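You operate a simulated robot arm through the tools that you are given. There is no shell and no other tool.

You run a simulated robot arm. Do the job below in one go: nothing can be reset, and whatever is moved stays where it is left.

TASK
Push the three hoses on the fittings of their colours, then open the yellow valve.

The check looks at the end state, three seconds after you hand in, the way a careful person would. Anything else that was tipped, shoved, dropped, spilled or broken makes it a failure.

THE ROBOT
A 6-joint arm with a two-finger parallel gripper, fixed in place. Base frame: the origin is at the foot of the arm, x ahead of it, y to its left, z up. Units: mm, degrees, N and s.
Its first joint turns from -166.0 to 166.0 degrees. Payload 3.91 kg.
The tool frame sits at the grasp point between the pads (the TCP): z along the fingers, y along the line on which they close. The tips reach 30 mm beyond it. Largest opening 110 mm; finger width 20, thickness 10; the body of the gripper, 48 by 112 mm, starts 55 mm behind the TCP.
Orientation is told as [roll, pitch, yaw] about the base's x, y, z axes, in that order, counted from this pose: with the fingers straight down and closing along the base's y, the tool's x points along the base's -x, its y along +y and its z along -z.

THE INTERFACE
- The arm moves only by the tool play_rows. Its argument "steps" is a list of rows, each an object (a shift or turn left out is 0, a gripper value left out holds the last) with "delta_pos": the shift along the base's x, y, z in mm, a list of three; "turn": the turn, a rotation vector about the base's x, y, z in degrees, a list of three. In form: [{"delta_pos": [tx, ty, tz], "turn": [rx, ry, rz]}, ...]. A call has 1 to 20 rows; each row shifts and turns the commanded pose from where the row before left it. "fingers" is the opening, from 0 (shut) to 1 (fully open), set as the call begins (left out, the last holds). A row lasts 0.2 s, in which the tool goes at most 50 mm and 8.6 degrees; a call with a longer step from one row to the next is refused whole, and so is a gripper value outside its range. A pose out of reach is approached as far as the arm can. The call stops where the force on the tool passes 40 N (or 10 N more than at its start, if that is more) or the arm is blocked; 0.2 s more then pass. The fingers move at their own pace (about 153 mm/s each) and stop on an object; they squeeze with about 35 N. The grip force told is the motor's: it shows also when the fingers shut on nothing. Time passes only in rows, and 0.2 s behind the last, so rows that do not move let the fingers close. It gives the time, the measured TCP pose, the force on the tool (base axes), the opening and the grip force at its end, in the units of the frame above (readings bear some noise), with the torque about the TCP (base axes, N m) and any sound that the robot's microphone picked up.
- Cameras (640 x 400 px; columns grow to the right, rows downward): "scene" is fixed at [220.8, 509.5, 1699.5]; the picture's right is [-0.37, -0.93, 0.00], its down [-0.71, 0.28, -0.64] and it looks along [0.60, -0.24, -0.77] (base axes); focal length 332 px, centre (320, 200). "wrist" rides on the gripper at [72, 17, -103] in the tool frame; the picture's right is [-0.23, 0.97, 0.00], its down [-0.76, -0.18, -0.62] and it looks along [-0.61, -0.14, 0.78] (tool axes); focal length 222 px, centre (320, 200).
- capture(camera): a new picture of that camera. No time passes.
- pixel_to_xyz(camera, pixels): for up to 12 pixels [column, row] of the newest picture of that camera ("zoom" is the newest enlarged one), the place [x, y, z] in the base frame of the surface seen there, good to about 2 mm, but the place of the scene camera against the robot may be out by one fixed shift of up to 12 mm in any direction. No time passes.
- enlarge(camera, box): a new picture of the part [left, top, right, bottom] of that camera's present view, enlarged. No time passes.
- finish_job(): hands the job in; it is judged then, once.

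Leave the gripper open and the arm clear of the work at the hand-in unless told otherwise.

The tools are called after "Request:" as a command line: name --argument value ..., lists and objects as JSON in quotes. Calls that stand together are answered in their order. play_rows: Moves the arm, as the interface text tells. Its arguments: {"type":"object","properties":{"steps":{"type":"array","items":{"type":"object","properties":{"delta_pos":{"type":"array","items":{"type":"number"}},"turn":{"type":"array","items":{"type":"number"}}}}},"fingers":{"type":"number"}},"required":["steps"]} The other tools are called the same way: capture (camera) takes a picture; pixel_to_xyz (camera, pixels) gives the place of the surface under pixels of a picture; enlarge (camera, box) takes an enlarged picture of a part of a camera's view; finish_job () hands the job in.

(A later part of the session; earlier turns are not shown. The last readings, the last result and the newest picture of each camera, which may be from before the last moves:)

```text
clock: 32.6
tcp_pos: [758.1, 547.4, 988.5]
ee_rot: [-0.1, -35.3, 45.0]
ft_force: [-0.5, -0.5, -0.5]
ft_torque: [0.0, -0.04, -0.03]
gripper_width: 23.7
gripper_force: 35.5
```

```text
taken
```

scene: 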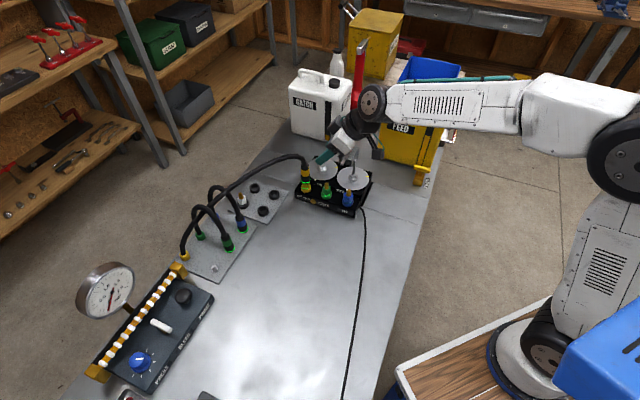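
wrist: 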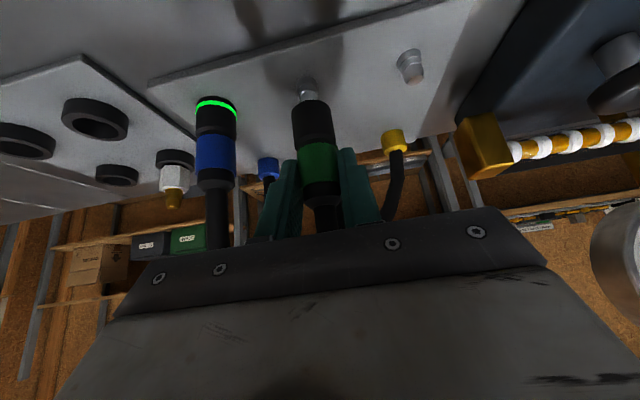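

Green is off its peg. I lift backwards-and-up and carry it around in front to over the green fitting (about (821.5,238.5)).

Request:
play_rows --steps '[{"delta_pos": [-8.4, -8.4, 32.4]}, {"delta_pos": [-8.4, -8.4, 32.4]}, {"delta_pos": [-8.4, -8.4, 32.4]}, {"delta_pos": [-8.4, -8.4, 32.4]}, {"delta_pos": [-8.4, -8.4, 32.4]}, {"delta_pos": [9.25, -37.25, 0]}, {"delta_pos": [9.25, -37.25, 0]}, {"delta_pos": [9.25, -37.25, 0]}, {"delta_pos": [9.25, -37.25, 0]}, {"delta_pos": [9.25, -37.25, 0]}, {"delta_pos": [9.25, -37.25, 0]}, {"delta_pos": [9.25, -37.25, 0]}, {"delta_pos": [9.25, -37.25, 0]}, {"delta_pos": [14, 12, -15]}, {"delta_pos": [12.6, 13.6, -15]}, {"delta_pos": [0, 0, -15]}, {"delta_pos": [0, 0, -12]}, {"delta_pos": [0, 0, 0]}]'

Request:
capture --camera "wrist"

Request:
capture --camera "scene"

```text
clock: 36.4
tcp_pos: [817.7, 232.3, 1092.4]
ee_rot: [-0.1, -35.3, 45.0]
ft_force: [-0.1, -0.1, -0.9]
ft_torque: [0.01, -0.01, 0.04]
gripper_width: 23.6
gripper_force: 35.3
```

```text
taken
```

wrist: 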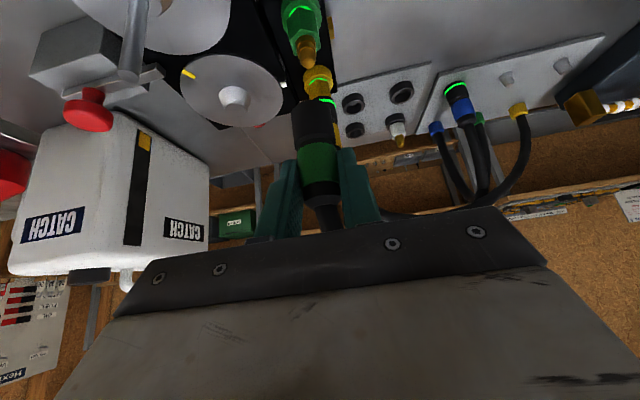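

```text
taken
```

scene: 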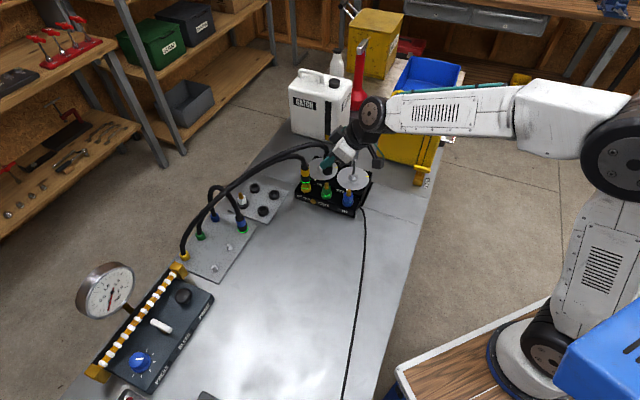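

The green fitting tip is at (308,62). I measure tip and connector.

Request:
enlarge --camera "wrist" --box '[260, 0, 380, 75]'

Request:
pixel_to_xyz --camera "wrist" --pixels '[[314, 110], [314, 125], [318, 150], [319, 165]]'

```text
5.33 times, centred on (320, 38) of wrist
```

zoom: 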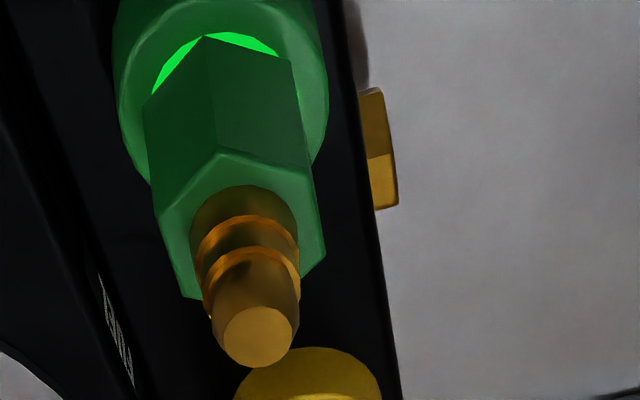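

```text
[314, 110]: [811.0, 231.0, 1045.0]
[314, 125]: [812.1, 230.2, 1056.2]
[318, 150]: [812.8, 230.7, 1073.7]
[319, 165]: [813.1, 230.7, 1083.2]
```

Request:
pixel_to_xyz --camera "zoom" --pixels '[[257, 335], [240, 335], [275, 335], [257, 318], [257, 350], [225, 335], [290, 335], [250, 340]]'

```text
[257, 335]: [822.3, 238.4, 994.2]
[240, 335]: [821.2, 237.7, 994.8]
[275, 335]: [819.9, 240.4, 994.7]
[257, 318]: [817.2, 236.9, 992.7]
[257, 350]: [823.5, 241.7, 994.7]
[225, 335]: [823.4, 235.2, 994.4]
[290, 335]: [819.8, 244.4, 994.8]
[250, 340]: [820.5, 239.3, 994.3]
```

Tip centre about (821.2,239.1); connector axis about (821.8,237.9). I shift (-0.7,+1.1) and descend close to the tip.

Request:
play_rows --steps '[{"delta_pos": [-0.7, 1.1, -10]}, {"delta_pos": [0, 0, -12]}, {"delta_pos": [0, 0, -12]}, {"delta_pos": [0, 0, -4]}, {"delta_pos": [0, 0, 0]}]'

Request:
enlarge --camera "wrist" --box '[250, 30, 390, 200]'

Request:
enlarge --camera "scene" --box '[280, 120, 380, 210]'

```text
clock: 37.6
tcp_pos: [816.1, 232.6, 1056.2]
ee_rot: [-0.1, -35.2, 45.0]
ft_force: [-0.4, 0.8, -0.8]
ft_torque: [0.0, 0.0, 0.0]
gripper_width: 23.6
gripper_force: 35.3
```

```text
2.35 times, centred on (320, 115) of wrist
```

zoom: 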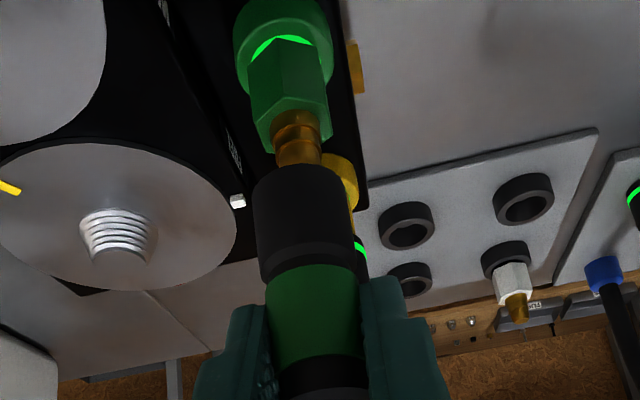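

```text
4.44 times, centred on (330, 165) of scene
```

zoom: 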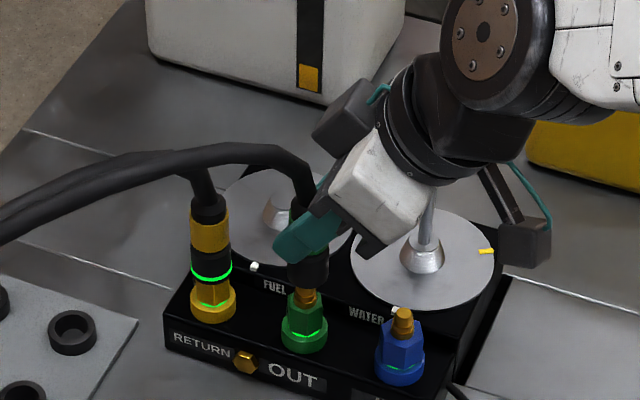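

Aligned as the yellow was. I lower in 2 mm rows onto the fitting.

Request:
play_rows --steps '[{"delta_pos": [0, 0, -2.5]}, {"delta_pos": [0, 0, -2.5]}, {"delta_pos": [0, 0, -2.5]}, {"delta_pos": [0, 0, -2.5]}, {"delta_pos": [0, 0, -2.5]}, {"delta_pos": [0, 0, -2.5]}, {"delta_pos": [0, 0, -2]}, {"delta_pos": [0, 0, -2]}, {"delta_pos": [0, 0, -2]}, {"delta_pos": [0, 0, -2]}, {"delta_pos": [0, 0, -2]}, {"delta_pos": [0, 0, -2]}, {"delta_pos": [0, 0, -2]}, {"delta_pos": [0, 0, -2]}, {"delta_pos": [0, 0, -2]}]'

Request:
enlarge --camera "wrist" --box '[250, 30, 390, 200]'

```text
clock: 40.5
tcp_pos: [815.2, 235.2, 1031.0]
ee_rot: [-0.2, -35.6, 45.2]
ft_force: [-14.5, 1.2, 13.1]
ft_torque: [0.17, 0.99, 0.03]
gripper_width: 23.9
gripper_force: 35.1
stopped in row 14: the force on the tool passed its limit at 43 N (the readings are from after the stop); the commanded pose is now the measured one
```

```text
2.35 times, centred on (320, 115) of wrist
```

zoom: 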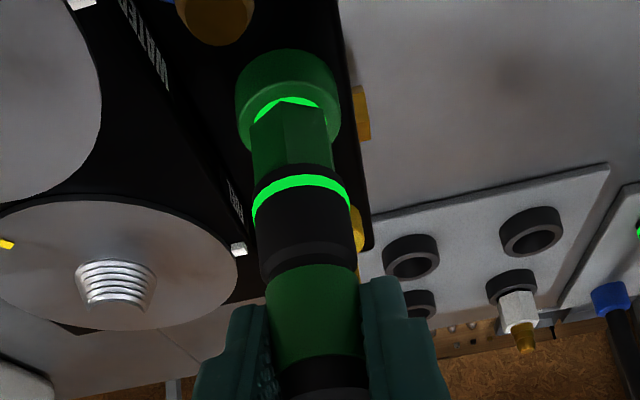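

Green latched (ring lit). I open and retreat.

Request:
play_rows --steps '[{"delta_pos": [0, 0, 0]}, {"delta_pos": [0, 0, 0]}]' --fingers 0.5

Request:
play_rows --steps '[{"delta_pos": [-4, -4, 8.2]}, {"delta_pos": [-8, -8, 16.4]}, {"delta_pos": [-10, -10, 20.5]}, {"delta_pos": [-12, -12, 24.6]}, {"delta_pos": [-12, -12, 24.6], "turn": [-0.4, 0.4, -0.1]}, {"delta_pos": [0, 0, 0]}]'

Request:
capture --camera "wrist"

Request:
capture --camera "scene"

```text
clock: 41.1
tcp_pos: [817.0, 234.2, 1030.5]
ee_rot: [-0.1, -35.6, 45.1]
ft_force: [-0.4, -0.4, 0.6]
ft_torque: [-0.01, 0.01, -0.02]
gripper_width: 55.2
gripper_force: 0.1
```

```text
clock: 42.5
tcp_pos: [771.3, 189.6, 1125.3]
ee_rot: [-0.1, -35.0, 45.0]
ft_force: [-0.5, 0.1, 0.7]
ft_torque: [-0.01, 0.01, -0.02]
gripper_width: 55.0
gripper_force: 0.0
```

```text
taken
```

wrist: 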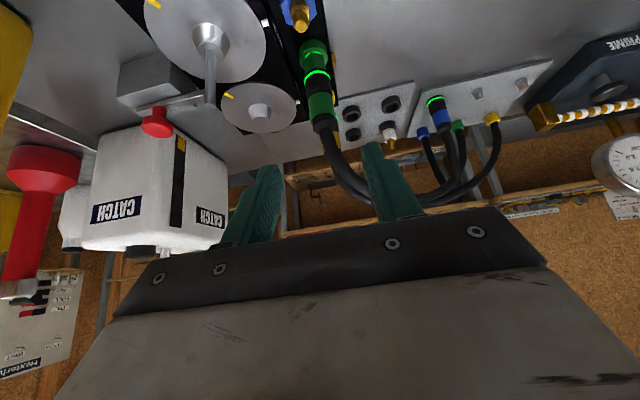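

```text
taken
```

scene: 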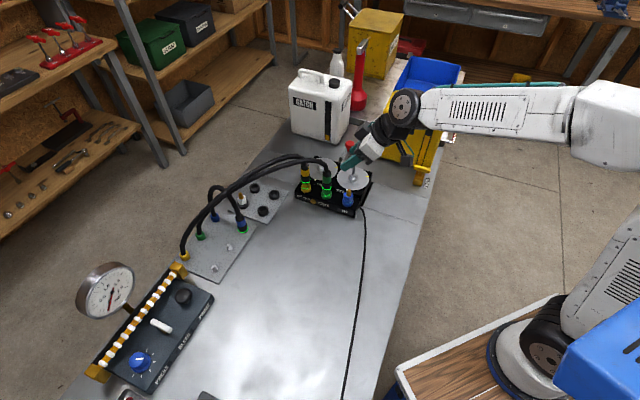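

Both stay lit. Before the blue pick I check where the yellow and green hoses run over the blue connector.

Request:
enlarge --camera "scene" --box '[170, 140, 330, 270]'

```text
3.08 times, centred on (250, 205) of scene
```

zoom: 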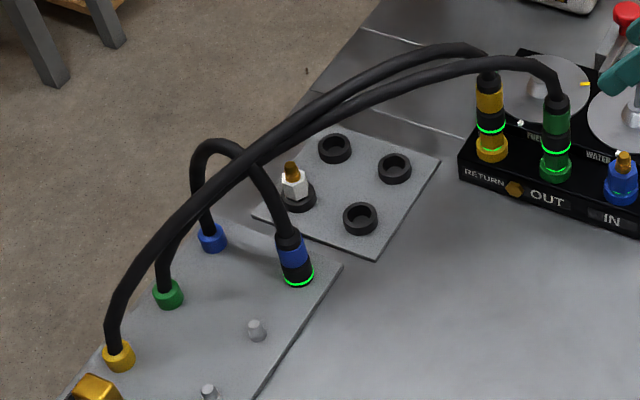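

Request:
pixel_to_xyz --camera "zoom" --pixels '[[175, 220], [200, 195], [225, 170], [250, 155], [280, 130], [320, 105], [380, 72], [205, 155], [240, 150], [280, 215], [330, 120], [400, 85]]'

```text
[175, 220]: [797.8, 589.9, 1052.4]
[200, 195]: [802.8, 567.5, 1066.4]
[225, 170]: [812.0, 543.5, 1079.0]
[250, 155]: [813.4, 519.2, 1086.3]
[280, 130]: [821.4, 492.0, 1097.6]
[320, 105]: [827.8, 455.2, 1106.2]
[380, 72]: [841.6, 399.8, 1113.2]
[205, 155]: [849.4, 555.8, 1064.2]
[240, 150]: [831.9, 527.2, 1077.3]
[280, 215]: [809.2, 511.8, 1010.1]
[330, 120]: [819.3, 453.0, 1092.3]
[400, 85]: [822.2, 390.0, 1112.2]
```

Yellow and green hoses pass over the blue connector at z≈1090, so I'll stay low and in front with the blue one. I move to the standoff in front of blue, keeping away from the attached hoses.

Request:
play_rows --steps '[{"delta_pos": [-25, 0, 0]}, {"delta_pos": [-20, 10, 0]}, {"delta_pos": [0, 34, 0]}, {"delta_pos": [0, 34, 0]}, {"delta_pos": [0, 34, 0]}, {"delta_pos": [0, 34, -10]}, {"delta_pos": [0, 34, -10]}, {"delta_pos": [0, 30, -12]}, {"delta_pos": [17, 24.2, -15]}, {"delta_pos": [16.8, 24.2, -15]}, {"delta_pos": [0, 0, 0]}]'

Request:
capture --camera "wrist"

Request:
enlarge --camera "wrist" --box '[250, 30, 410, 150]'

```text
clock: 44.9
tcp_pos: [757.7, 447.6, 1063.1]
ee_rot: [-0.3, -35.1, 44.9]
ft_force: [-0.2, -0.7, 0.4]
ft_torque: [0.0, 0.03, -0.01]
gripper_width: 54.9
gripper_force: 0.0
```

```text
taken
```

wrist: 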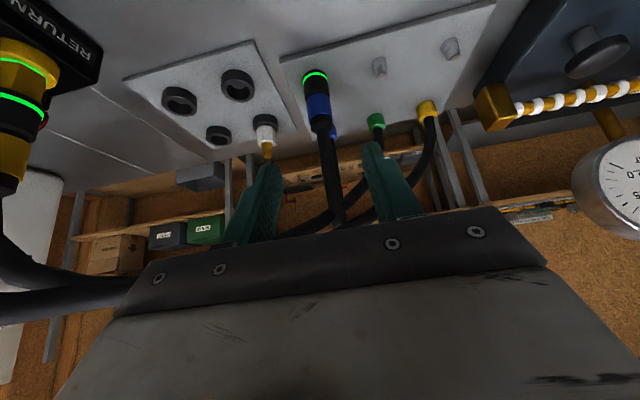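

```text
3.33 times, centred on (330, 90) of wrist
```

zoom: 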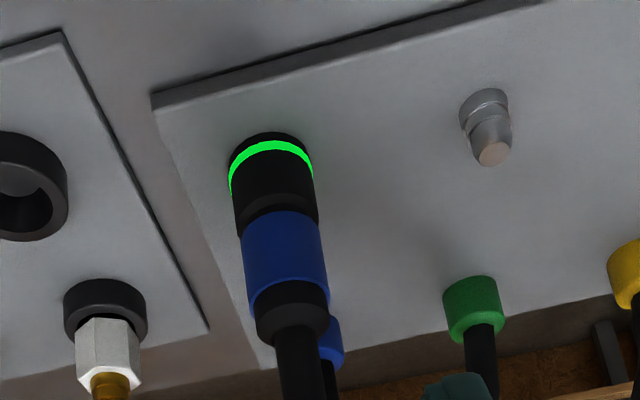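

I measure the blue connector and the green peg.

Request:
pixel_to_xyz --camera "zoom" --pixels '[[273, 180], [280, 225], [284, 255], [288, 275], [494, 155], [490, 152], [498, 158], [278, 240]]'

Request:
play_rows --steps '[{"delta_pos": [0, 0, 0]}]'

Request:
play_rows --steps '[{"delta_pos": [0, 0, 0]}]'

Request:
play_rows --steps '[{"delta_pos": [0, 0, 0]}]'

```text
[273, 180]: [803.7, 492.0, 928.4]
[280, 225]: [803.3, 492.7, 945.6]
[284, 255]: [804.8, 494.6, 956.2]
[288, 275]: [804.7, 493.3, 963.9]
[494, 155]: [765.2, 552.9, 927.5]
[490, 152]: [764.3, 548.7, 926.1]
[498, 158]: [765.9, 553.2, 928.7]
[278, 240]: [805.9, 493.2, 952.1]
```

```text
clock: 45.3
tcp_pos: [758.5, 448.3, 1062.8]
ee_rot: [-0.1, -35.1, 45.0]
ft_force: [1.0, -0.3, 1.0]
ft_torque: [0.06, -0.04, 0.01]
gripper_width: 55.1
gripper_force: 0.0
```

```text
clock: 45.7
tcp_pos: [758.7, 448.4, 1063.2]
ee_rot: [-0.2, -35.1, 45.0]
ft_force: [-0.4, -0.5, 0.1]
ft_torque: [0.0, -0.01, 0.02]
gripper_width: 55.0
gripper_force: 0.1
```

```text
clock: 46.1
tcp_pos: [758.8, 448.5, 1063.2]
ee_rot: [-0.2, -35.1, 45.0]
ft_force: [0.4, -0.7, 0.4]
ft_torque: [-0.01, 0.0, 0.01]
gripper_width: 54.8
gripper_force: 0.1
```

Blue axis is about (814,500.8). I go down onto it along the tool axis.

Request:
play_rows --steps '[{"delta_pos": [10.8, 8.9, -19.7]}, {"delta_pos": [9.9, 9.8, -19.7]}, {"delta_pos": [9.9, 9.8, -19.7]}, {"delta_pos": [9.9, 9.9, -19.6]}, {"delta_pos": [9.9, 9.9, -19.6]}, {"delta_pos": [0, 0, 0]}]'

Request:
capture --camera "wrist"

```text
clock: 47.5
tcp_pos: [809.1, 495.0, 965.1]
ee_rot: [-0.2, -35.0, 45.0]
ft_force: [0.5, -0.1, -0.2]
ft_torque: [-0.03, 0.0, 0.01]
gripper_width: 54.9
gripper_force: 0.0
```

```text
taken
```

wrist: 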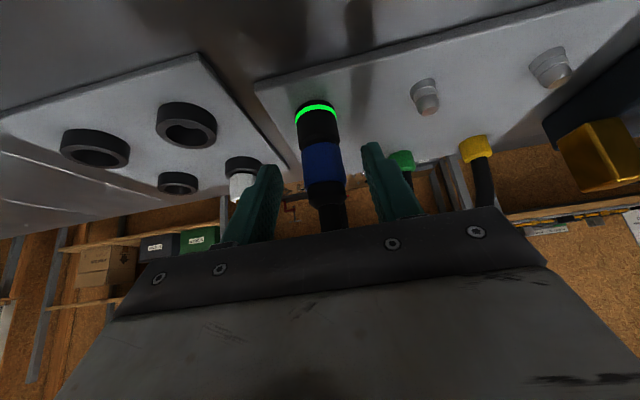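

The connector is centred at (322,165). I check how near the white fitting (240,185) is to the left finger.

Request:
pixel_to_xyz --camera "wrist" --pixels '[[236, 190], [238, 165], [320, 160]]'

Request:
play_rows --steps '[{"delta_pos": [0, 0, 0]}, {"delta_pos": [0, 0, 0]}, {"delta_pos": [0, 0, 0]}, {"delta_pos": [0, 0, 0]}]' --fingers 0

```text
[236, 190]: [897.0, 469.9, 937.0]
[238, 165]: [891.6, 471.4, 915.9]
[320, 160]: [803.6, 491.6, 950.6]
```

```text
clock: 48.5
tcp_pos: [808.6, 495.4, 965.4]
ee_rot: [-0.3, -35.1, 45.1]
ft_force: [-19.9, 18.6, -1.2]
ft_torque: [0.83, 0.93, 0.26]
gripper_width: 23.9
gripper_force: 34.5
```

Gripped, with 27 N side force along (-0.7,+0.7). I shift about 1 mm that way and wait for it to settle.

Request:
play_rows --steps '[{"delta_pos": [-0.8, 0.8, 0]}, {"delta_pos": [0, 0, 0]}, {"delta_pos": [0, 0, 0]}, {"delta_pos": [0, 0, 0]}]'

```text
clock: 49.5
tcp_pos: [807.3, 496.5, 965.6]
ee_rot: [-0.3, -35.0, 45.0]
ft_force: [-20.0, 12.9, -1.0]
ft_torque: [0.58, 0.85, 0.21]
gripper_width: 24.0
gripper_force: 34.7
```

Request:
play_rows --steps '[{"delta_pos": [-0.5, 0.5, 0]}, {"delta_pos": [0, 0, 0]}, {"delta_pos": [0, 0, 0]}, {"delta_pos": [0, 0, 0]}]'

```text
clock: 50.5
tcp_pos: [809.3, 496.0, 964.9]
ee_rot: [-0.3, -35.1, 45.1]
ft_force: [-19.1, 6.7, 1.9]
ft_torque: [0.45, 0.8, 0.18]
gripper_width: 24.0
gripper_force: 34.5
```

The side force has dropped to about 20 N; I lift slowly, 24 mm, to clear the peg.

Request:
play_rows --steps '[{"delta_pos": [0, 0, 2]}, {"delta_pos": [0, 0, 2]}, {"delta_pos": [0, 0, 2]}, {"delta_pos": [0, 0, 2]}, {"delta_pos": [0, 0, 4]}, {"delta_pos": [0, 0, 6]}, {"delta_pos": [0, 0, 8]}]'

Request:
capture --camera "wrist"

```text
clock: 52.1
tcp_pos: [808.7, 497.4, 990.5]
ee_rot: [-0.2, -35.1, 44.9]
ft_force: [-0.4, -0.6, -1.4]
ft_torque: [-0.01, 0.02, -0.01]
gripper_width: 23.6
gripper_force: 34.9
```

```text
taken
```

wrist: 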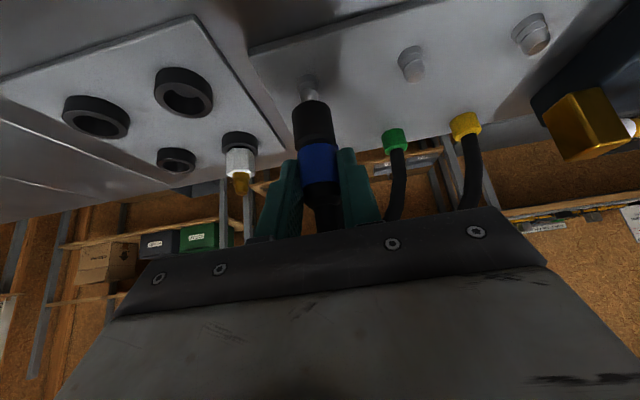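

Blue is off its peg. I back out low and in front of the other hoses, then rise and carry it to above the blue fitting (about (772.5,194)).

Request:
play_rows --steps '[{"delta_pos": [-23.3, -23.3, 4]}, {"delta_pos": [-23.3, -23.3, 8]}, {"delta_pos": [-23.3, -23.3, 12]}, {"delta_pos": [-2, -25, 26]}, {"delta_pos": [-2, -25, 26]}, {"delta_pos": [-2, -25, 26]}, {"delta_pos": [0, -31, 0]}, {"delta_pos": [0, -31, 0]}, {"delta_pos": [0, -31, 0]}, {"delta_pos": [0, -31, 0]}, {"delta_pos": [0, -31, 0]}, {"delta_pos": [17.4, -4.2, 0]}, {"delta_pos": [17.4, -4.2, 0]}, {"delta_pos": [0, 0, 0]}]'

Request:
capture --camera "wrist"

Request:
capture --camera "scene"

```text
clock: 55.1
tcp_pos: [768.3, 189.2, 1090.7]
ee_rot: [-0.2, -35.1, 45.0]
ft_force: [0.6, 0.4, -1.8]
ft_torque: [0.03, 0.0, 0.03]
gripper_width: 23.5
gripper_force: 34.6
```

```text
taken
```

wrist: 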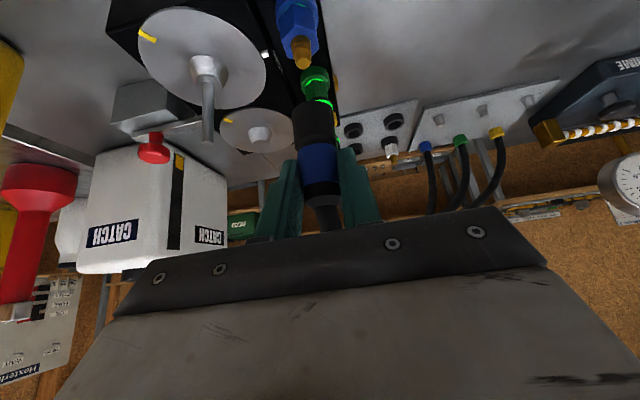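

```text
taken
```

scene: 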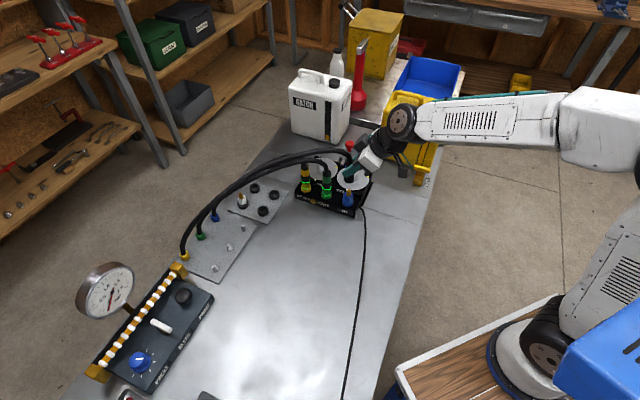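

The blue fitting tip shows at (302,60). I measure tip and connector.

Request:
enlarge --camera "wrist" --box '[260, 0, 380, 75]'

Request:
pixel_to_xyz --camera "wrist" --pixels '[[312, 110], [314, 125], [318, 150], [319, 165]]'

```text
5.33 times, centred on (320, 38) of wrist
```

zoom: 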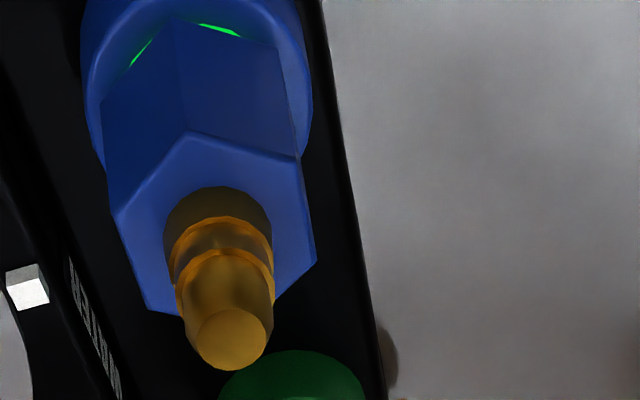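

```text
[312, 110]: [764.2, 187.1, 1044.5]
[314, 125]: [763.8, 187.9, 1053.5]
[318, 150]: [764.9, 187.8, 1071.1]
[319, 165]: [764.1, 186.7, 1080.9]
```

Request:
pixel_to_xyz --camera "zoom" --pixels '[[232, 337], [215, 337], [250, 337], [232, 320], [232, 354], [203, 337], [262, 337], [225, 342]]'

Request:
enlarge --camera "scene" --box '[290, 150, 380, 220]'

```text
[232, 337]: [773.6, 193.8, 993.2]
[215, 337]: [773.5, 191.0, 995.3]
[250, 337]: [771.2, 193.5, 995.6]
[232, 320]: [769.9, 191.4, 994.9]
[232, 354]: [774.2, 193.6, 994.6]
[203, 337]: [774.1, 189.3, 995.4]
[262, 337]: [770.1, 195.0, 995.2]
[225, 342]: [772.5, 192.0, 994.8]
```

```text
5.71 times, centred on (335, 185) of scene
```

zoom: 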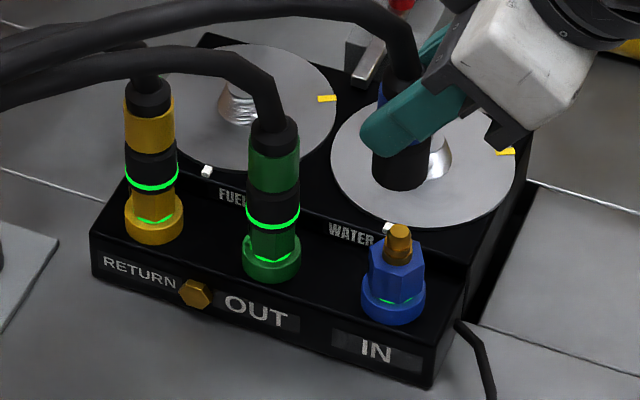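

Tip centre about (772.3,192.4); connector axis about (773.7,194.6). I shift (-1.3,-2.0) and descend close to the tip.

Request:
play_rows --steps '[{"delta_pos": [-1.3, -2, -10]}, {"delta_pos": [0, 0, -12]}, {"delta_pos": [0, 0, -10]}, {"delta_pos": [0, 0, -4]}, {"delta_pos": [0, 0, 0]}]'

Request:
enlarge --camera "wrist" --box '[250, 30, 390, 200]'

Request:
enlarge --camera "scene" --box '[290, 150, 380, 220]'

```text
clock: 56.3
tcp_pos: [766.8, 187.0, 1054.8]
ee_rot: [-0.2, -35.0, 45.1]
ft_force: [0.4, 0.4, -0.8]
ft_torque: [0.01, 0.01, -0.04]
gripper_width: 23.5
gripper_force: 34.6
```

```text
2.35 times, centred on (320, 115) of wrist
```

zoom: 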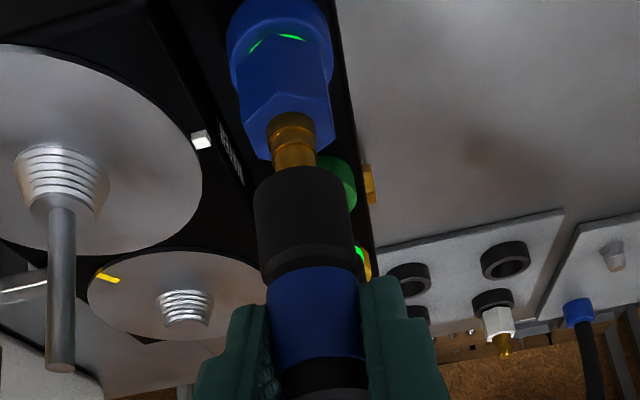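

```text
5.71 times, centred on (335, 185) of scene
```

zoom: 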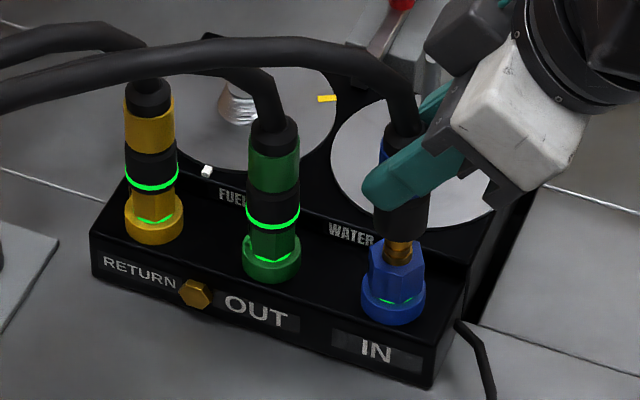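

In the wrist zoom the tip sits about 1 mm left of the connector's axis compared with the earlier ones. I correct by (+0.7,-0.7) and lower in small rows.

Request:
play_rows --steps '[{"delta_pos": [0.7, -0.7, -2.5]}, {"delta_pos": [0, 0, -2.5]}, {"delta_pos": [0, 0, -2.5]}, {"delta_pos": [0, 0, -2.5]}, {"delta_pos": [0, 0, -2.5]}, {"delta_pos": [0, 0, -2.5]}, {"delta_pos": [0, 0, -2]}, {"delta_pos": [0, 0, -2]}, {"delta_pos": [0, 0, -2]}, {"delta_pos": [0, 0, -2]}, {"delta_pos": [0, 0, -2]}, {"delta_pos": [0, 0, -2]}, {"delta_pos": [0, 0, -2]}, {"delta_pos": [0, 0, -2]}]'

Request:
enlarge --camera "wrist" --box '[250, 30, 390, 200]'

Request:
enlarge --camera "scene" --box '[290, 150, 380, 220]'

```text
clock: 59.1
tcp_pos: [766.9, 186.1, 1032.3]
ee_rot: [-0.3, -35.5, 45.1]
ft_force: [-12.9, 0.5, 13.5]
ft_torque: [0.12, 0.92, 0.06]
gripper_width: 23.7
gripper_force: 34.8
stopped in row 14: the force on the tool passed its limit at 44 N (the readings are from after the stop); the commanded pose is now the measured one
```

```text
2.35 times, centred on (320, 115) of wrist
```

zoom: 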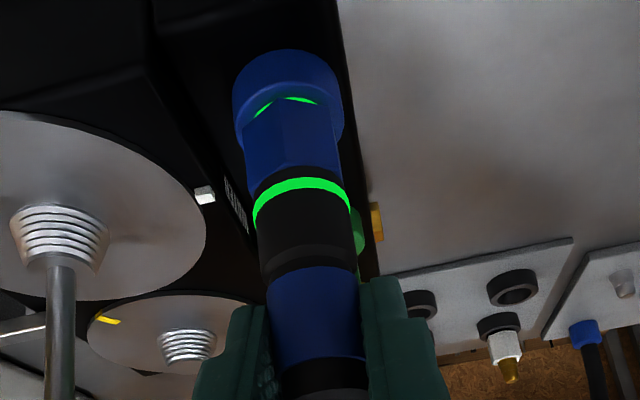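

```text
5.71 times, centred on (335, 185) of scene
```

zoom: 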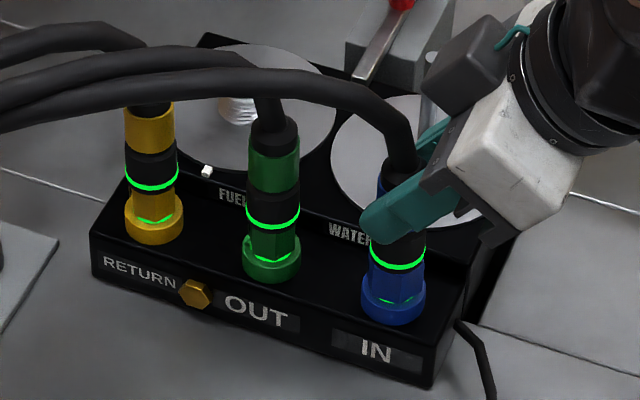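

Blue latched too (ring lit). I open and retreat along the tool axis.

Request:
play_rows --steps '[{"delta_pos": [0, 0, 0]}, {"delta_pos": [0, 0, 0]}]' --fingers 0.5

Request:
play_rows --steps '[{"delta_pos": [-4, -4, 8.2]}, {"delta_pos": [-8, -8, 16.4]}, {"delta_pos": [-10, -10, 20.5]}, {"delta_pos": [-12, -12, 24.6]}, {"delta_pos": [-12, -12, 24.6]}, {"delta_pos": [0, 0, 0]}]'

Request:
capture --camera "wrist"

Request:
capture --camera "scene"

```text
clock: 59.8
tcp_pos: [767.7, 186.7, 1031.0]
ee_rot: [-0.4, -35.4, 45.2]
ft_force: [0.1, 0.1, 0.4]
ft_torque: [-0.02, -0.01, 0.01]
gripper_width: 54.9
gripper_force: 0.1
```

```text
clock: 61.1
tcp_pos: [720.4, 139.6, 1124.0]
ee_rot: [-0.5, -35.4, 45.0]
ft_force: [0.3, 0.1, -0.2]
ft_torque: [0.0, 0.0, 0.0]
gripper_width: 55.3
gripper_force: 0.0
```

```text
taken
```

wrist: 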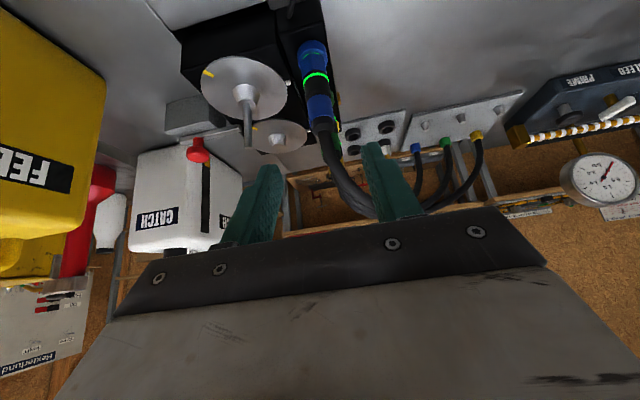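

```text
taken
```

scene: 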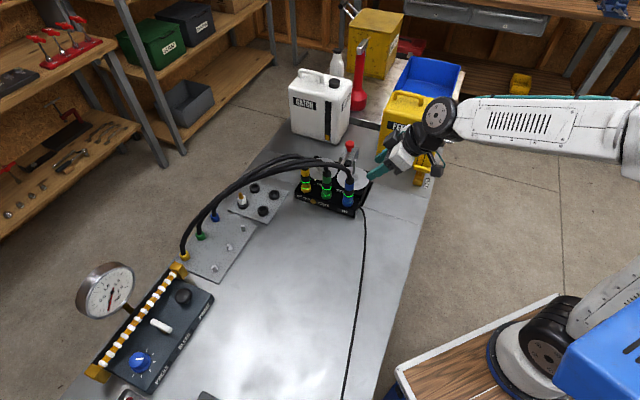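

All three rings are lit and the hoses hang well. Now the valve: I untilt the tool, turn it back and move so the wrist camera looks at the yellow tap at the FEED canister (around (785,-80,930)).

Request:
play_rows --steps '[{"delta_pos": [-10.5, -16.2, 8], "turn": [-5, 5, 0]}, {"delta_pos": [-10.5, -16.2, 8], "turn": [-5, 5, 0]}, {"delta_pos": [-10.5, -16.2, 6], "turn": [-5, 5, 0]}, {"delta_pos": [-10.5, -16.2, 4], "turn": [-5, 5, 0]}, {"delta_pos": [-10.5, -16.2, 0], "turn": [-5, 5, 0]}, {"delta_pos": [-10.5, -16.2, 0], "turn": [0, 0, -7.5]}, {"delta_pos": [-10.5, -16.2, 0], "turn": [0, 0, -7.5]}, {"delta_pos": [-10.5, -16.2, 0], "turn": [0, 0, -7.5]}, {"delta_pos": [-10.5, -16.2, 0], "turn": [0, 0, -7.5]}, {"delta_pos": [-10.5, -16.2, 0], "turn": [0, 0, -7.5]}, {"delta_pos": [-10.5, -16.2, 0], "turn": [0, 0, -7.5]}, {"delta_pos": [0, 0, 0]}]'

Request:
capture --camera "wrist"

Request:
enlarge --camera "scene" --box '[380, 120, 460, 200]'

```text
clock: 63.8
tcp_pos: [607.1, -39.6, 1152.2]
ee_rot: [-0.3, -0.2, 0.0]
ft_force: [0.3, -0.5, -0.5]
ft_torque: [-0.04, 0.0, -0.01]
gripper_width: 55.0
gripper_force: 0.1
```

```text
taken
```

wrist: 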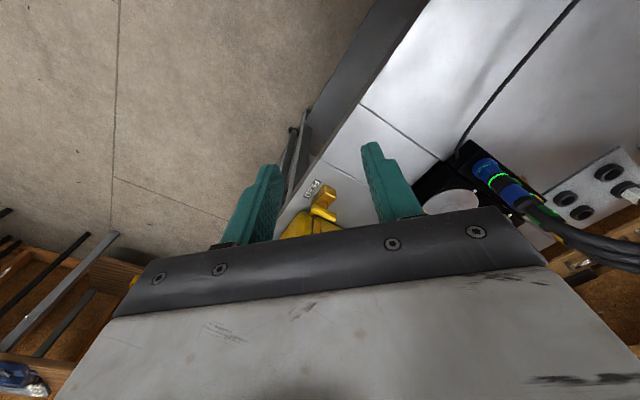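

```text
5.00 times, centred on (420, 160) of scene
```

zoom: 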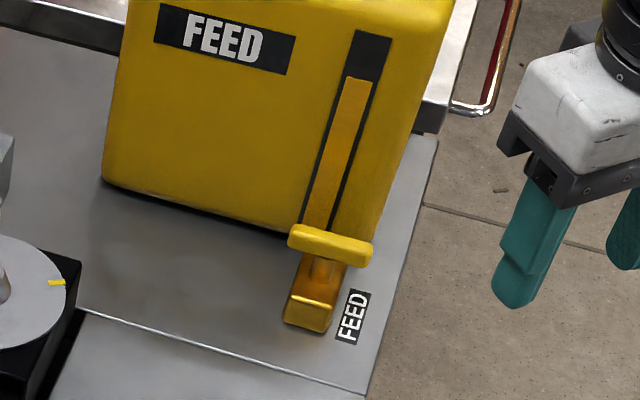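

The tap: a yellow block spout out of the canister with a crossbar handle on top, standing across the spout (closed). I look closer with the wrist.

Request:
enlarge --camera "wrist" --box '[280, 165, 370, 245]'

Request:
pixel_to_xyz --camera "wrist" --pixels '[[325, 195], [330, 186], [325, 213], [316, 211], [333, 217], [312, 190], [300, 225]]'

```text
5.00 times, centred on (325, 205) of wrist
```

zoom: 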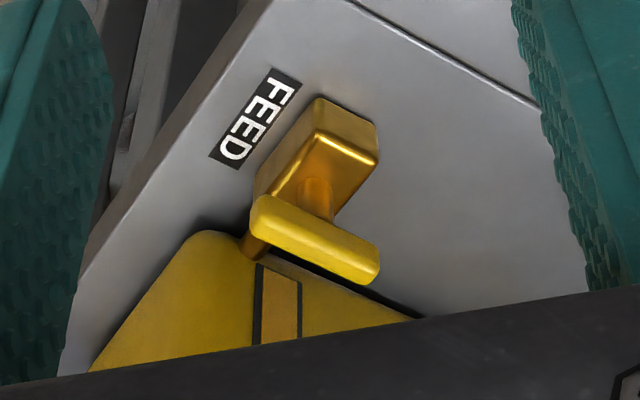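

```text
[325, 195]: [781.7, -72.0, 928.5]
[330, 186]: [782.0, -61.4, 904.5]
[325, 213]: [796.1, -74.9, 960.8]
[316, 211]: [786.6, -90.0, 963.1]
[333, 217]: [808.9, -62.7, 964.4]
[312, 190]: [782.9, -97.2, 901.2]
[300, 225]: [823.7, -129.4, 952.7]
```

I read points in this zoom: the bar ends and centre, the stem, the spout block, and the canister face.

Request:
pixel_to_xyz --camera "zoom" --pixels '[[258, 212], [290, 225], [315, 238], [340, 250], [368, 265], [318, 190], [322, 110], [375, 145], [270, 180], [280, 262], [340, 290], [400, 312]]'

Request:
pixel_to_xyz --camera "wrist" --pixels '[[331, 199], [340, 195], [320, 197], [332, 196], [349, 226], [318, 216], [310, 214], [334, 224]]'

```text
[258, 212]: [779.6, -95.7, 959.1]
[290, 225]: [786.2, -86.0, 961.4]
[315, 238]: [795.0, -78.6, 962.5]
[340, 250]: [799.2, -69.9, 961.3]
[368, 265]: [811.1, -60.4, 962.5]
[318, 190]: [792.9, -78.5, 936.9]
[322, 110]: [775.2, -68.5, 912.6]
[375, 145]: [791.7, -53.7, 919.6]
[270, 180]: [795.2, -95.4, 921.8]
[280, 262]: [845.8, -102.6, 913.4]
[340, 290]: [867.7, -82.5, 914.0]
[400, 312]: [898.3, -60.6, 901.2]
```

```text
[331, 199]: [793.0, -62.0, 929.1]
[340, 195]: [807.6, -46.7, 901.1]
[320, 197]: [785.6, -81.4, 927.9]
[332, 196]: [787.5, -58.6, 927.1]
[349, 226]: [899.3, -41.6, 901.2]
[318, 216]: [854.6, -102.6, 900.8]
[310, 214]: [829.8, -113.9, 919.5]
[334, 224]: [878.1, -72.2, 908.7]
```

The bar is centred at about (796,-77.5), z 951–963, about 47 mm long along (0.7,0.7); the canister face is about 53 mm behind the stem. I'll grip the bar by its ends, leaning 55° away from the canister (yaw -45°), fingers 75 mm apart. First a standoff.

Request:
play_rows --steps '[{"delta_pos": [5, 5, -5], "turn": [0, 0, -7.5]}, {"delta_pos": [5, 5, -5], "turn": [0, 0, -7.5]}, {"delta_pos": [5, 5, -5], "turn": [0, 0, -7.5]}, {"delta_pos": [5, 5, -5], "turn": [0, 0, -7.5]}, {"delta_pos": [5, 5, -5], "turn": [0, 0, -7.5]}, {"delta_pos": [5, 5, -5], "turn": [0, 0, -7.5]}, {"delta_pos": [14, -1, -15], "turn": [-5.56, -5.56, 0]}, {"delta_pos": [14, -1, -15], "turn": [-5.56, -5.56, 0]}, {"delta_pos": [14, -1, -15], "turn": [-5.56, -5.56, 0]}, {"delta_pos": [14, -1, -15], "turn": [-5.56, -5.56, 0]}, {"delta_pos": [14, -1, -15], "turn": [-5.56, -5.56, 0]}, {"delta_pos": [14, -1, -15], "turn": [-5.56, -5.56, 0]}, {"delta_pos": [14, -1, -15], "turn": [-5.56, -5.56, 0]}, {"delta_pos": [0, 0, 0]}]' --fingers 0.68

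Request:
capture --camera "wrist"

Request:
capture --camera "scene"

```text
clock: 66.8
tcp_pos: [734.4, -15.9, 1014.5]
ee_rot: [-0.4, -55.2, -45.0]
ft_force: [0.2, -0.1, -0.1]
ft_torque: [0.02, -0.02, 0.0]
gripper_width: 74.8
gripper_force: 0.1
```

```text
taken
```

wrist: 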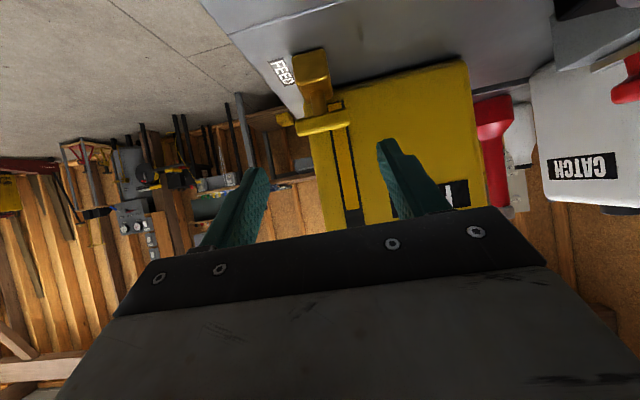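

```text
taken
```

scene: 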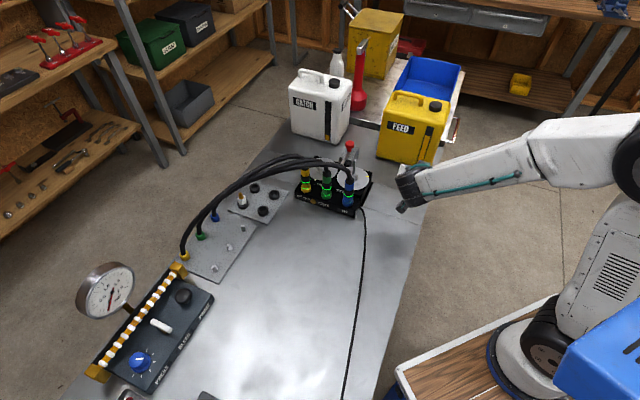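

The tap is at (322,100) in the wrist view. I enlarge it.

Request:
enlarge --camera "wrist" --box '[260, 35, 380, 155]'

```text
3.33 times, centred on (320, 95) of wrist
```

zoom: 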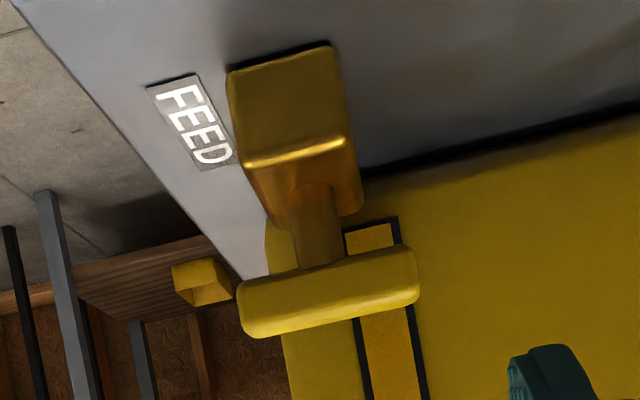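

Request:
pixel_to_xyz --camera "zoom" --pixels '[[246, 308], [410, 275], [328, 292], [328, 270], [328, 315], [318, 220], [296, 145], [280, 230], [450, 300], [300, 360], [420, 330], [340, 200]]'

```text
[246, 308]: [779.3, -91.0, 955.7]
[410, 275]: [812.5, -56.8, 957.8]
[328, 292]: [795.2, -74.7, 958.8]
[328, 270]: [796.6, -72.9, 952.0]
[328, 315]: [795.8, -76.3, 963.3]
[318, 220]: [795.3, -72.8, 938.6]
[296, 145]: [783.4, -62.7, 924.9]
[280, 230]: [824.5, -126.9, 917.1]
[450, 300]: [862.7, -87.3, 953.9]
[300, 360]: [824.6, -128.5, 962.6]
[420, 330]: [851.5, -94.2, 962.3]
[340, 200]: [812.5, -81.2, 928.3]
```

The bar's centre line is about (799.7,-77.8), z 957. I advance along the tool axis so that the bar lies between the fingers.

Request:
play_rows --steps '[{"delta_pos": [12.3, -9, -9.7]}, {"delta_pos": [11, -11, -9.7]}, {"delta_pos": [11, -11, -9.7]}, {"delta_pos": [11, -11, -9.7]}, {"delta_pos": [11.3, -11.2, -9.6]}, {"delta_pos": [0, 0, 0]}]'

Request:
capture --camera "wrist"

Request:
enlarge --camera "scene" --box '[370, 120, 470, 220]'

```text
clock: 68.2
tcp_pos: [791.0, -68.8, 967.5]
ee_rot: [-0.5, -55.1, -45.0]
ft_force: [-0.1, 0.5, -0.4]
ft_torque: [0.02, 0.0, 0.0]
gripper_width: 74.6
gripper_force: 0.0
```

```text
taken
```

wrist: 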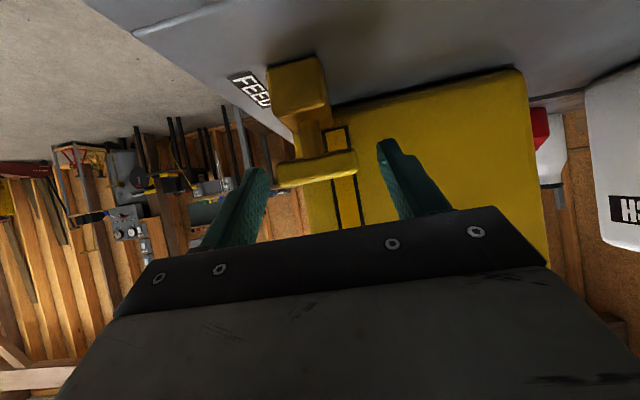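

```text
4.00 times, centred on (420, 170) of scene
```

zoom: 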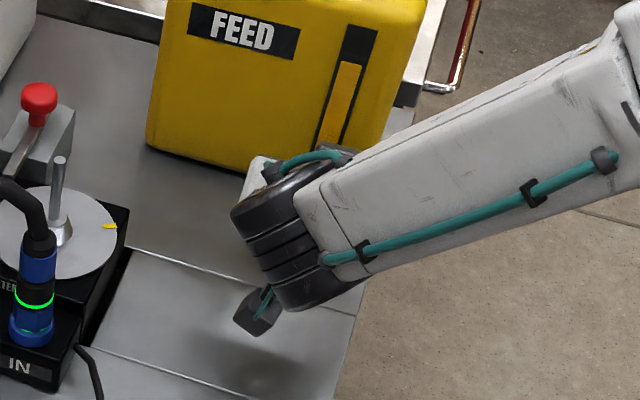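

The bar (277–356 px) looks a bit left of the middle between the fingers. I measure it again for centring.

Request:
enlarge --camera "wrist" --box '[240, 100, 400, 220]'

Request:
pixel_to_xyz --camera "wrist" --pixels '[[279, 178], [354, 165], [317, 170], [282, 170], [350, 158], [311, 130], [262, 175], [384, 150]]'

```text
3.33 times, centred on (320, 160) of wrist
```

zoom: 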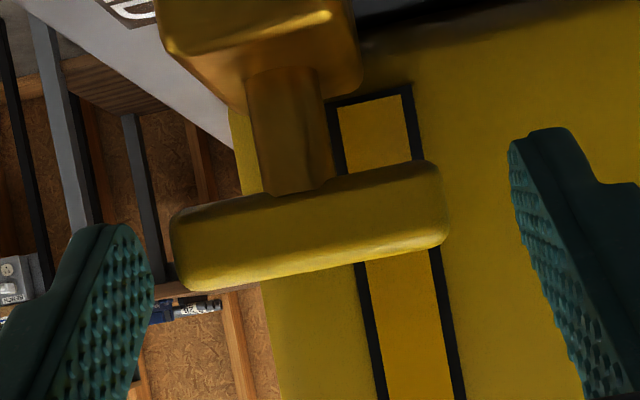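

```text
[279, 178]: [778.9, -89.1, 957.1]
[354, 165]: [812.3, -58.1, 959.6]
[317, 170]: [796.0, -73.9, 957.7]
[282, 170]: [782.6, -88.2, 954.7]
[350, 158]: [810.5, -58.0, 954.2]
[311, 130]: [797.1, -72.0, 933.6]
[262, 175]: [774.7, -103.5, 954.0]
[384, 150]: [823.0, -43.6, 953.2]
```

It is in fact centred (bar 487.8…533.3, tool 510.7 along the bar). I close the fingers on the bar ends.

Request:
play_rows --steps '[{"delta_pos": [0, 0, 0]}, {"delta_pos": [0, 0, 0]}, {"delta_pos": [0, 0, 0]}, {"delta_pos": [0, 0, 0]}]' --fingers 0

Request:
capture --camera "wrist"

```text
clock: 69.2
tcp_pos: [788.6, -70.8, 966.8]
ee_rot: [-0.5, -55.0, -45.1]
ft_force: [-12.5, -10.7, -1.4]
ft_torque: [-0.49, -0.55, -0.21]
gripper_width: 51.9
gripper_force: 45.0
```

```text
taken
```

wrist: 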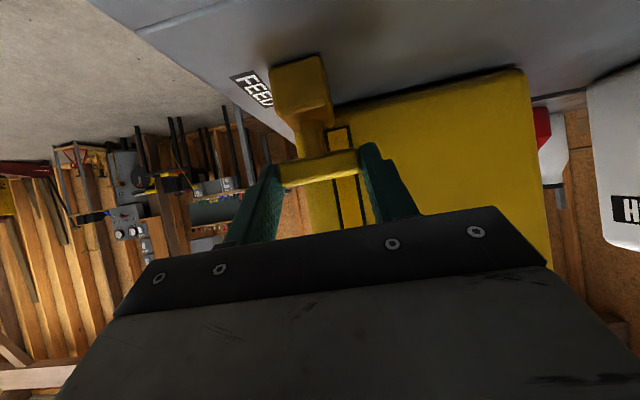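

Gripped at 51.9 mm. Now I try turning counter-clockwise (seen from above) about the stem by 5° and watch the torque.

Request:
play_rows --steps '[{"delta_pos": [-0.5, -0.5, 0]}, {"delta_pos": [-0.38, -0.4, 0], "turn": [0, 0, 2.5]}, {"delta_pos": [-0.36, -0.41, 0], "turn": [0, 0, 2.5]}, {"delta_pos": [0, 0, 0]}]'

Request:
enlarge --camera "wrist" --box '[240, 40, 400, 220]'

```text
clock: 70.2
tcp_pos: [789.6, -70.1, 966.6]
ee_rot: [-0.4, -55.0, -39.9]
ft_force: [-8.5, -12.7, -7.1]
ft_torque: [-0.08, 0.34, -0.21]
gripper_width: 51.9
gripper_force: 44.7
```

```text
2.22 times, centred on (320, 130) of wrist
```

zoom: 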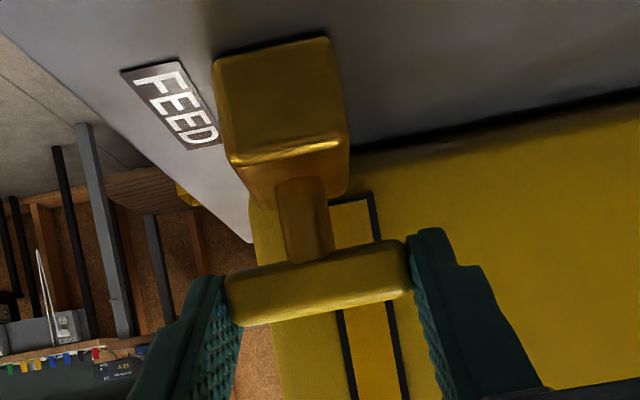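

The hand turned 5° with low torque. I go on another 10° the same way.

Request:
play_rows --steps '[{"delta_pos": [-0.34, -0.43, 0], "turn": [0, 0, 2.5]}, {"delta_pos": [-0.32, -0.44, 0], "turn": [0, 0, 2.5]}, {"delta_pos": [-0.3, -0.45, 0], "turn": [0, 0, 2.5]}, {"delta_pos": [-0.28, -0.47, 0], "turn": [0, 0, 2.5]}, {"delta_pos": [0, 0, 0]}]'

Request:
enlarge --camera "wrist" --box '[240, 40, 400, 220]'

```text
clock: 71.3
tcp_pos: [787.7, -70.1, 966.6]
ee_rot: [-0.4, -55.0, -29.8]
ft_force: [0.0, -7.9, -11.8]
ft_torque: [0.36, 0.24, -0.07]
gripper_width: 51.7
gripper_force: 45.3
```

```text
2.22 times, centred on (320, 130) of wrist
```

zoom: 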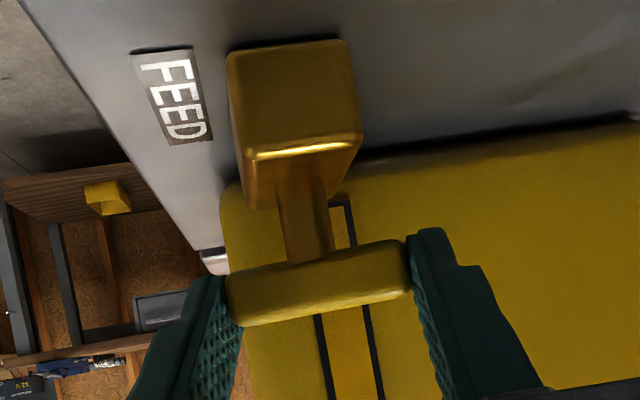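

The bar follows the hand (opening unchanged, low torque), so counter-clockwise works. I turn on to 55° in 4° rows.

Request:
play_rows --steps '[{"delta_pos": [-0.41, -0.77, -0.3], "turn": [0, 0, 4]}, {"delta_pos": [-0.36, -0.8, 0], "turn": [0, 0, 4]}, {"delta_pos": [-0.3, -0.82, 0], "turn": [0, 0, 4]}, {"delta_pos": [-0.24, -0.84, 0], "turn": [0, 0, 4]}, {"delta_pos": [-0.18, -0.85, 0], "turn": [0, 0, 4]}, {"delta_pos": [-0.12, -0.86, 0], "turn": [0, 0, 4]}, {"delta_pos": [-0.06, -0.87, 0], "turn": [0, 0, 4]}, {"delta_pos": [0, -0.87, 0], "turn": [0, 0, 4]}, {"delta_pos": [0.06, -0.87, 0], "turn": [0, 0, 4]}, {"delta_pos": [0.12, -0.86, 0], "turn": [0, 0, 4]}, {"delta_pos": [0, 0, 0]}]'

Request:
capture --camera "wrist"

Request:
enlarge --camera "scene" --box '[360, 80, 480, 220]'

```text
clock: 73.8
tcp_pos: [785.5, -76.3, 966.8]
ee_rot: [-0.4, -55.0, -9.9]
ft_force: [-13.7, 9.8, -4.1]
ft_torque: [0.93, 0.93, 0.09]
gripper_width: 52.0
gripper_force: 45.2
out of reach, approached as far as the arm can: row 6, 7, 8, 9, 10
```

```text
taken
```

wrist: 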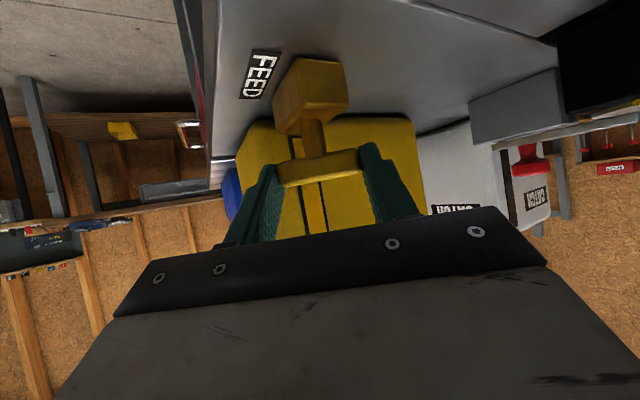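

```text
2.86 times, centred on (420, 150) of scene
```

zoom: 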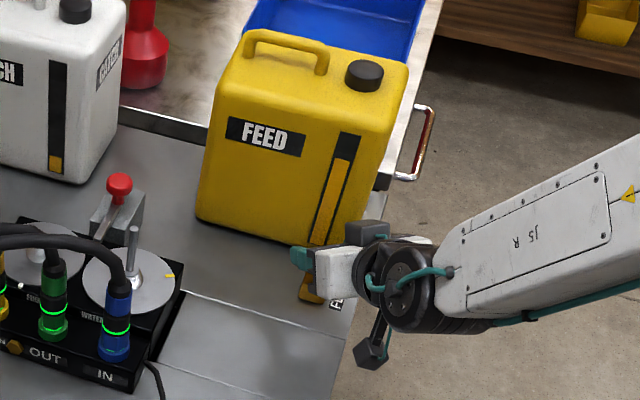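

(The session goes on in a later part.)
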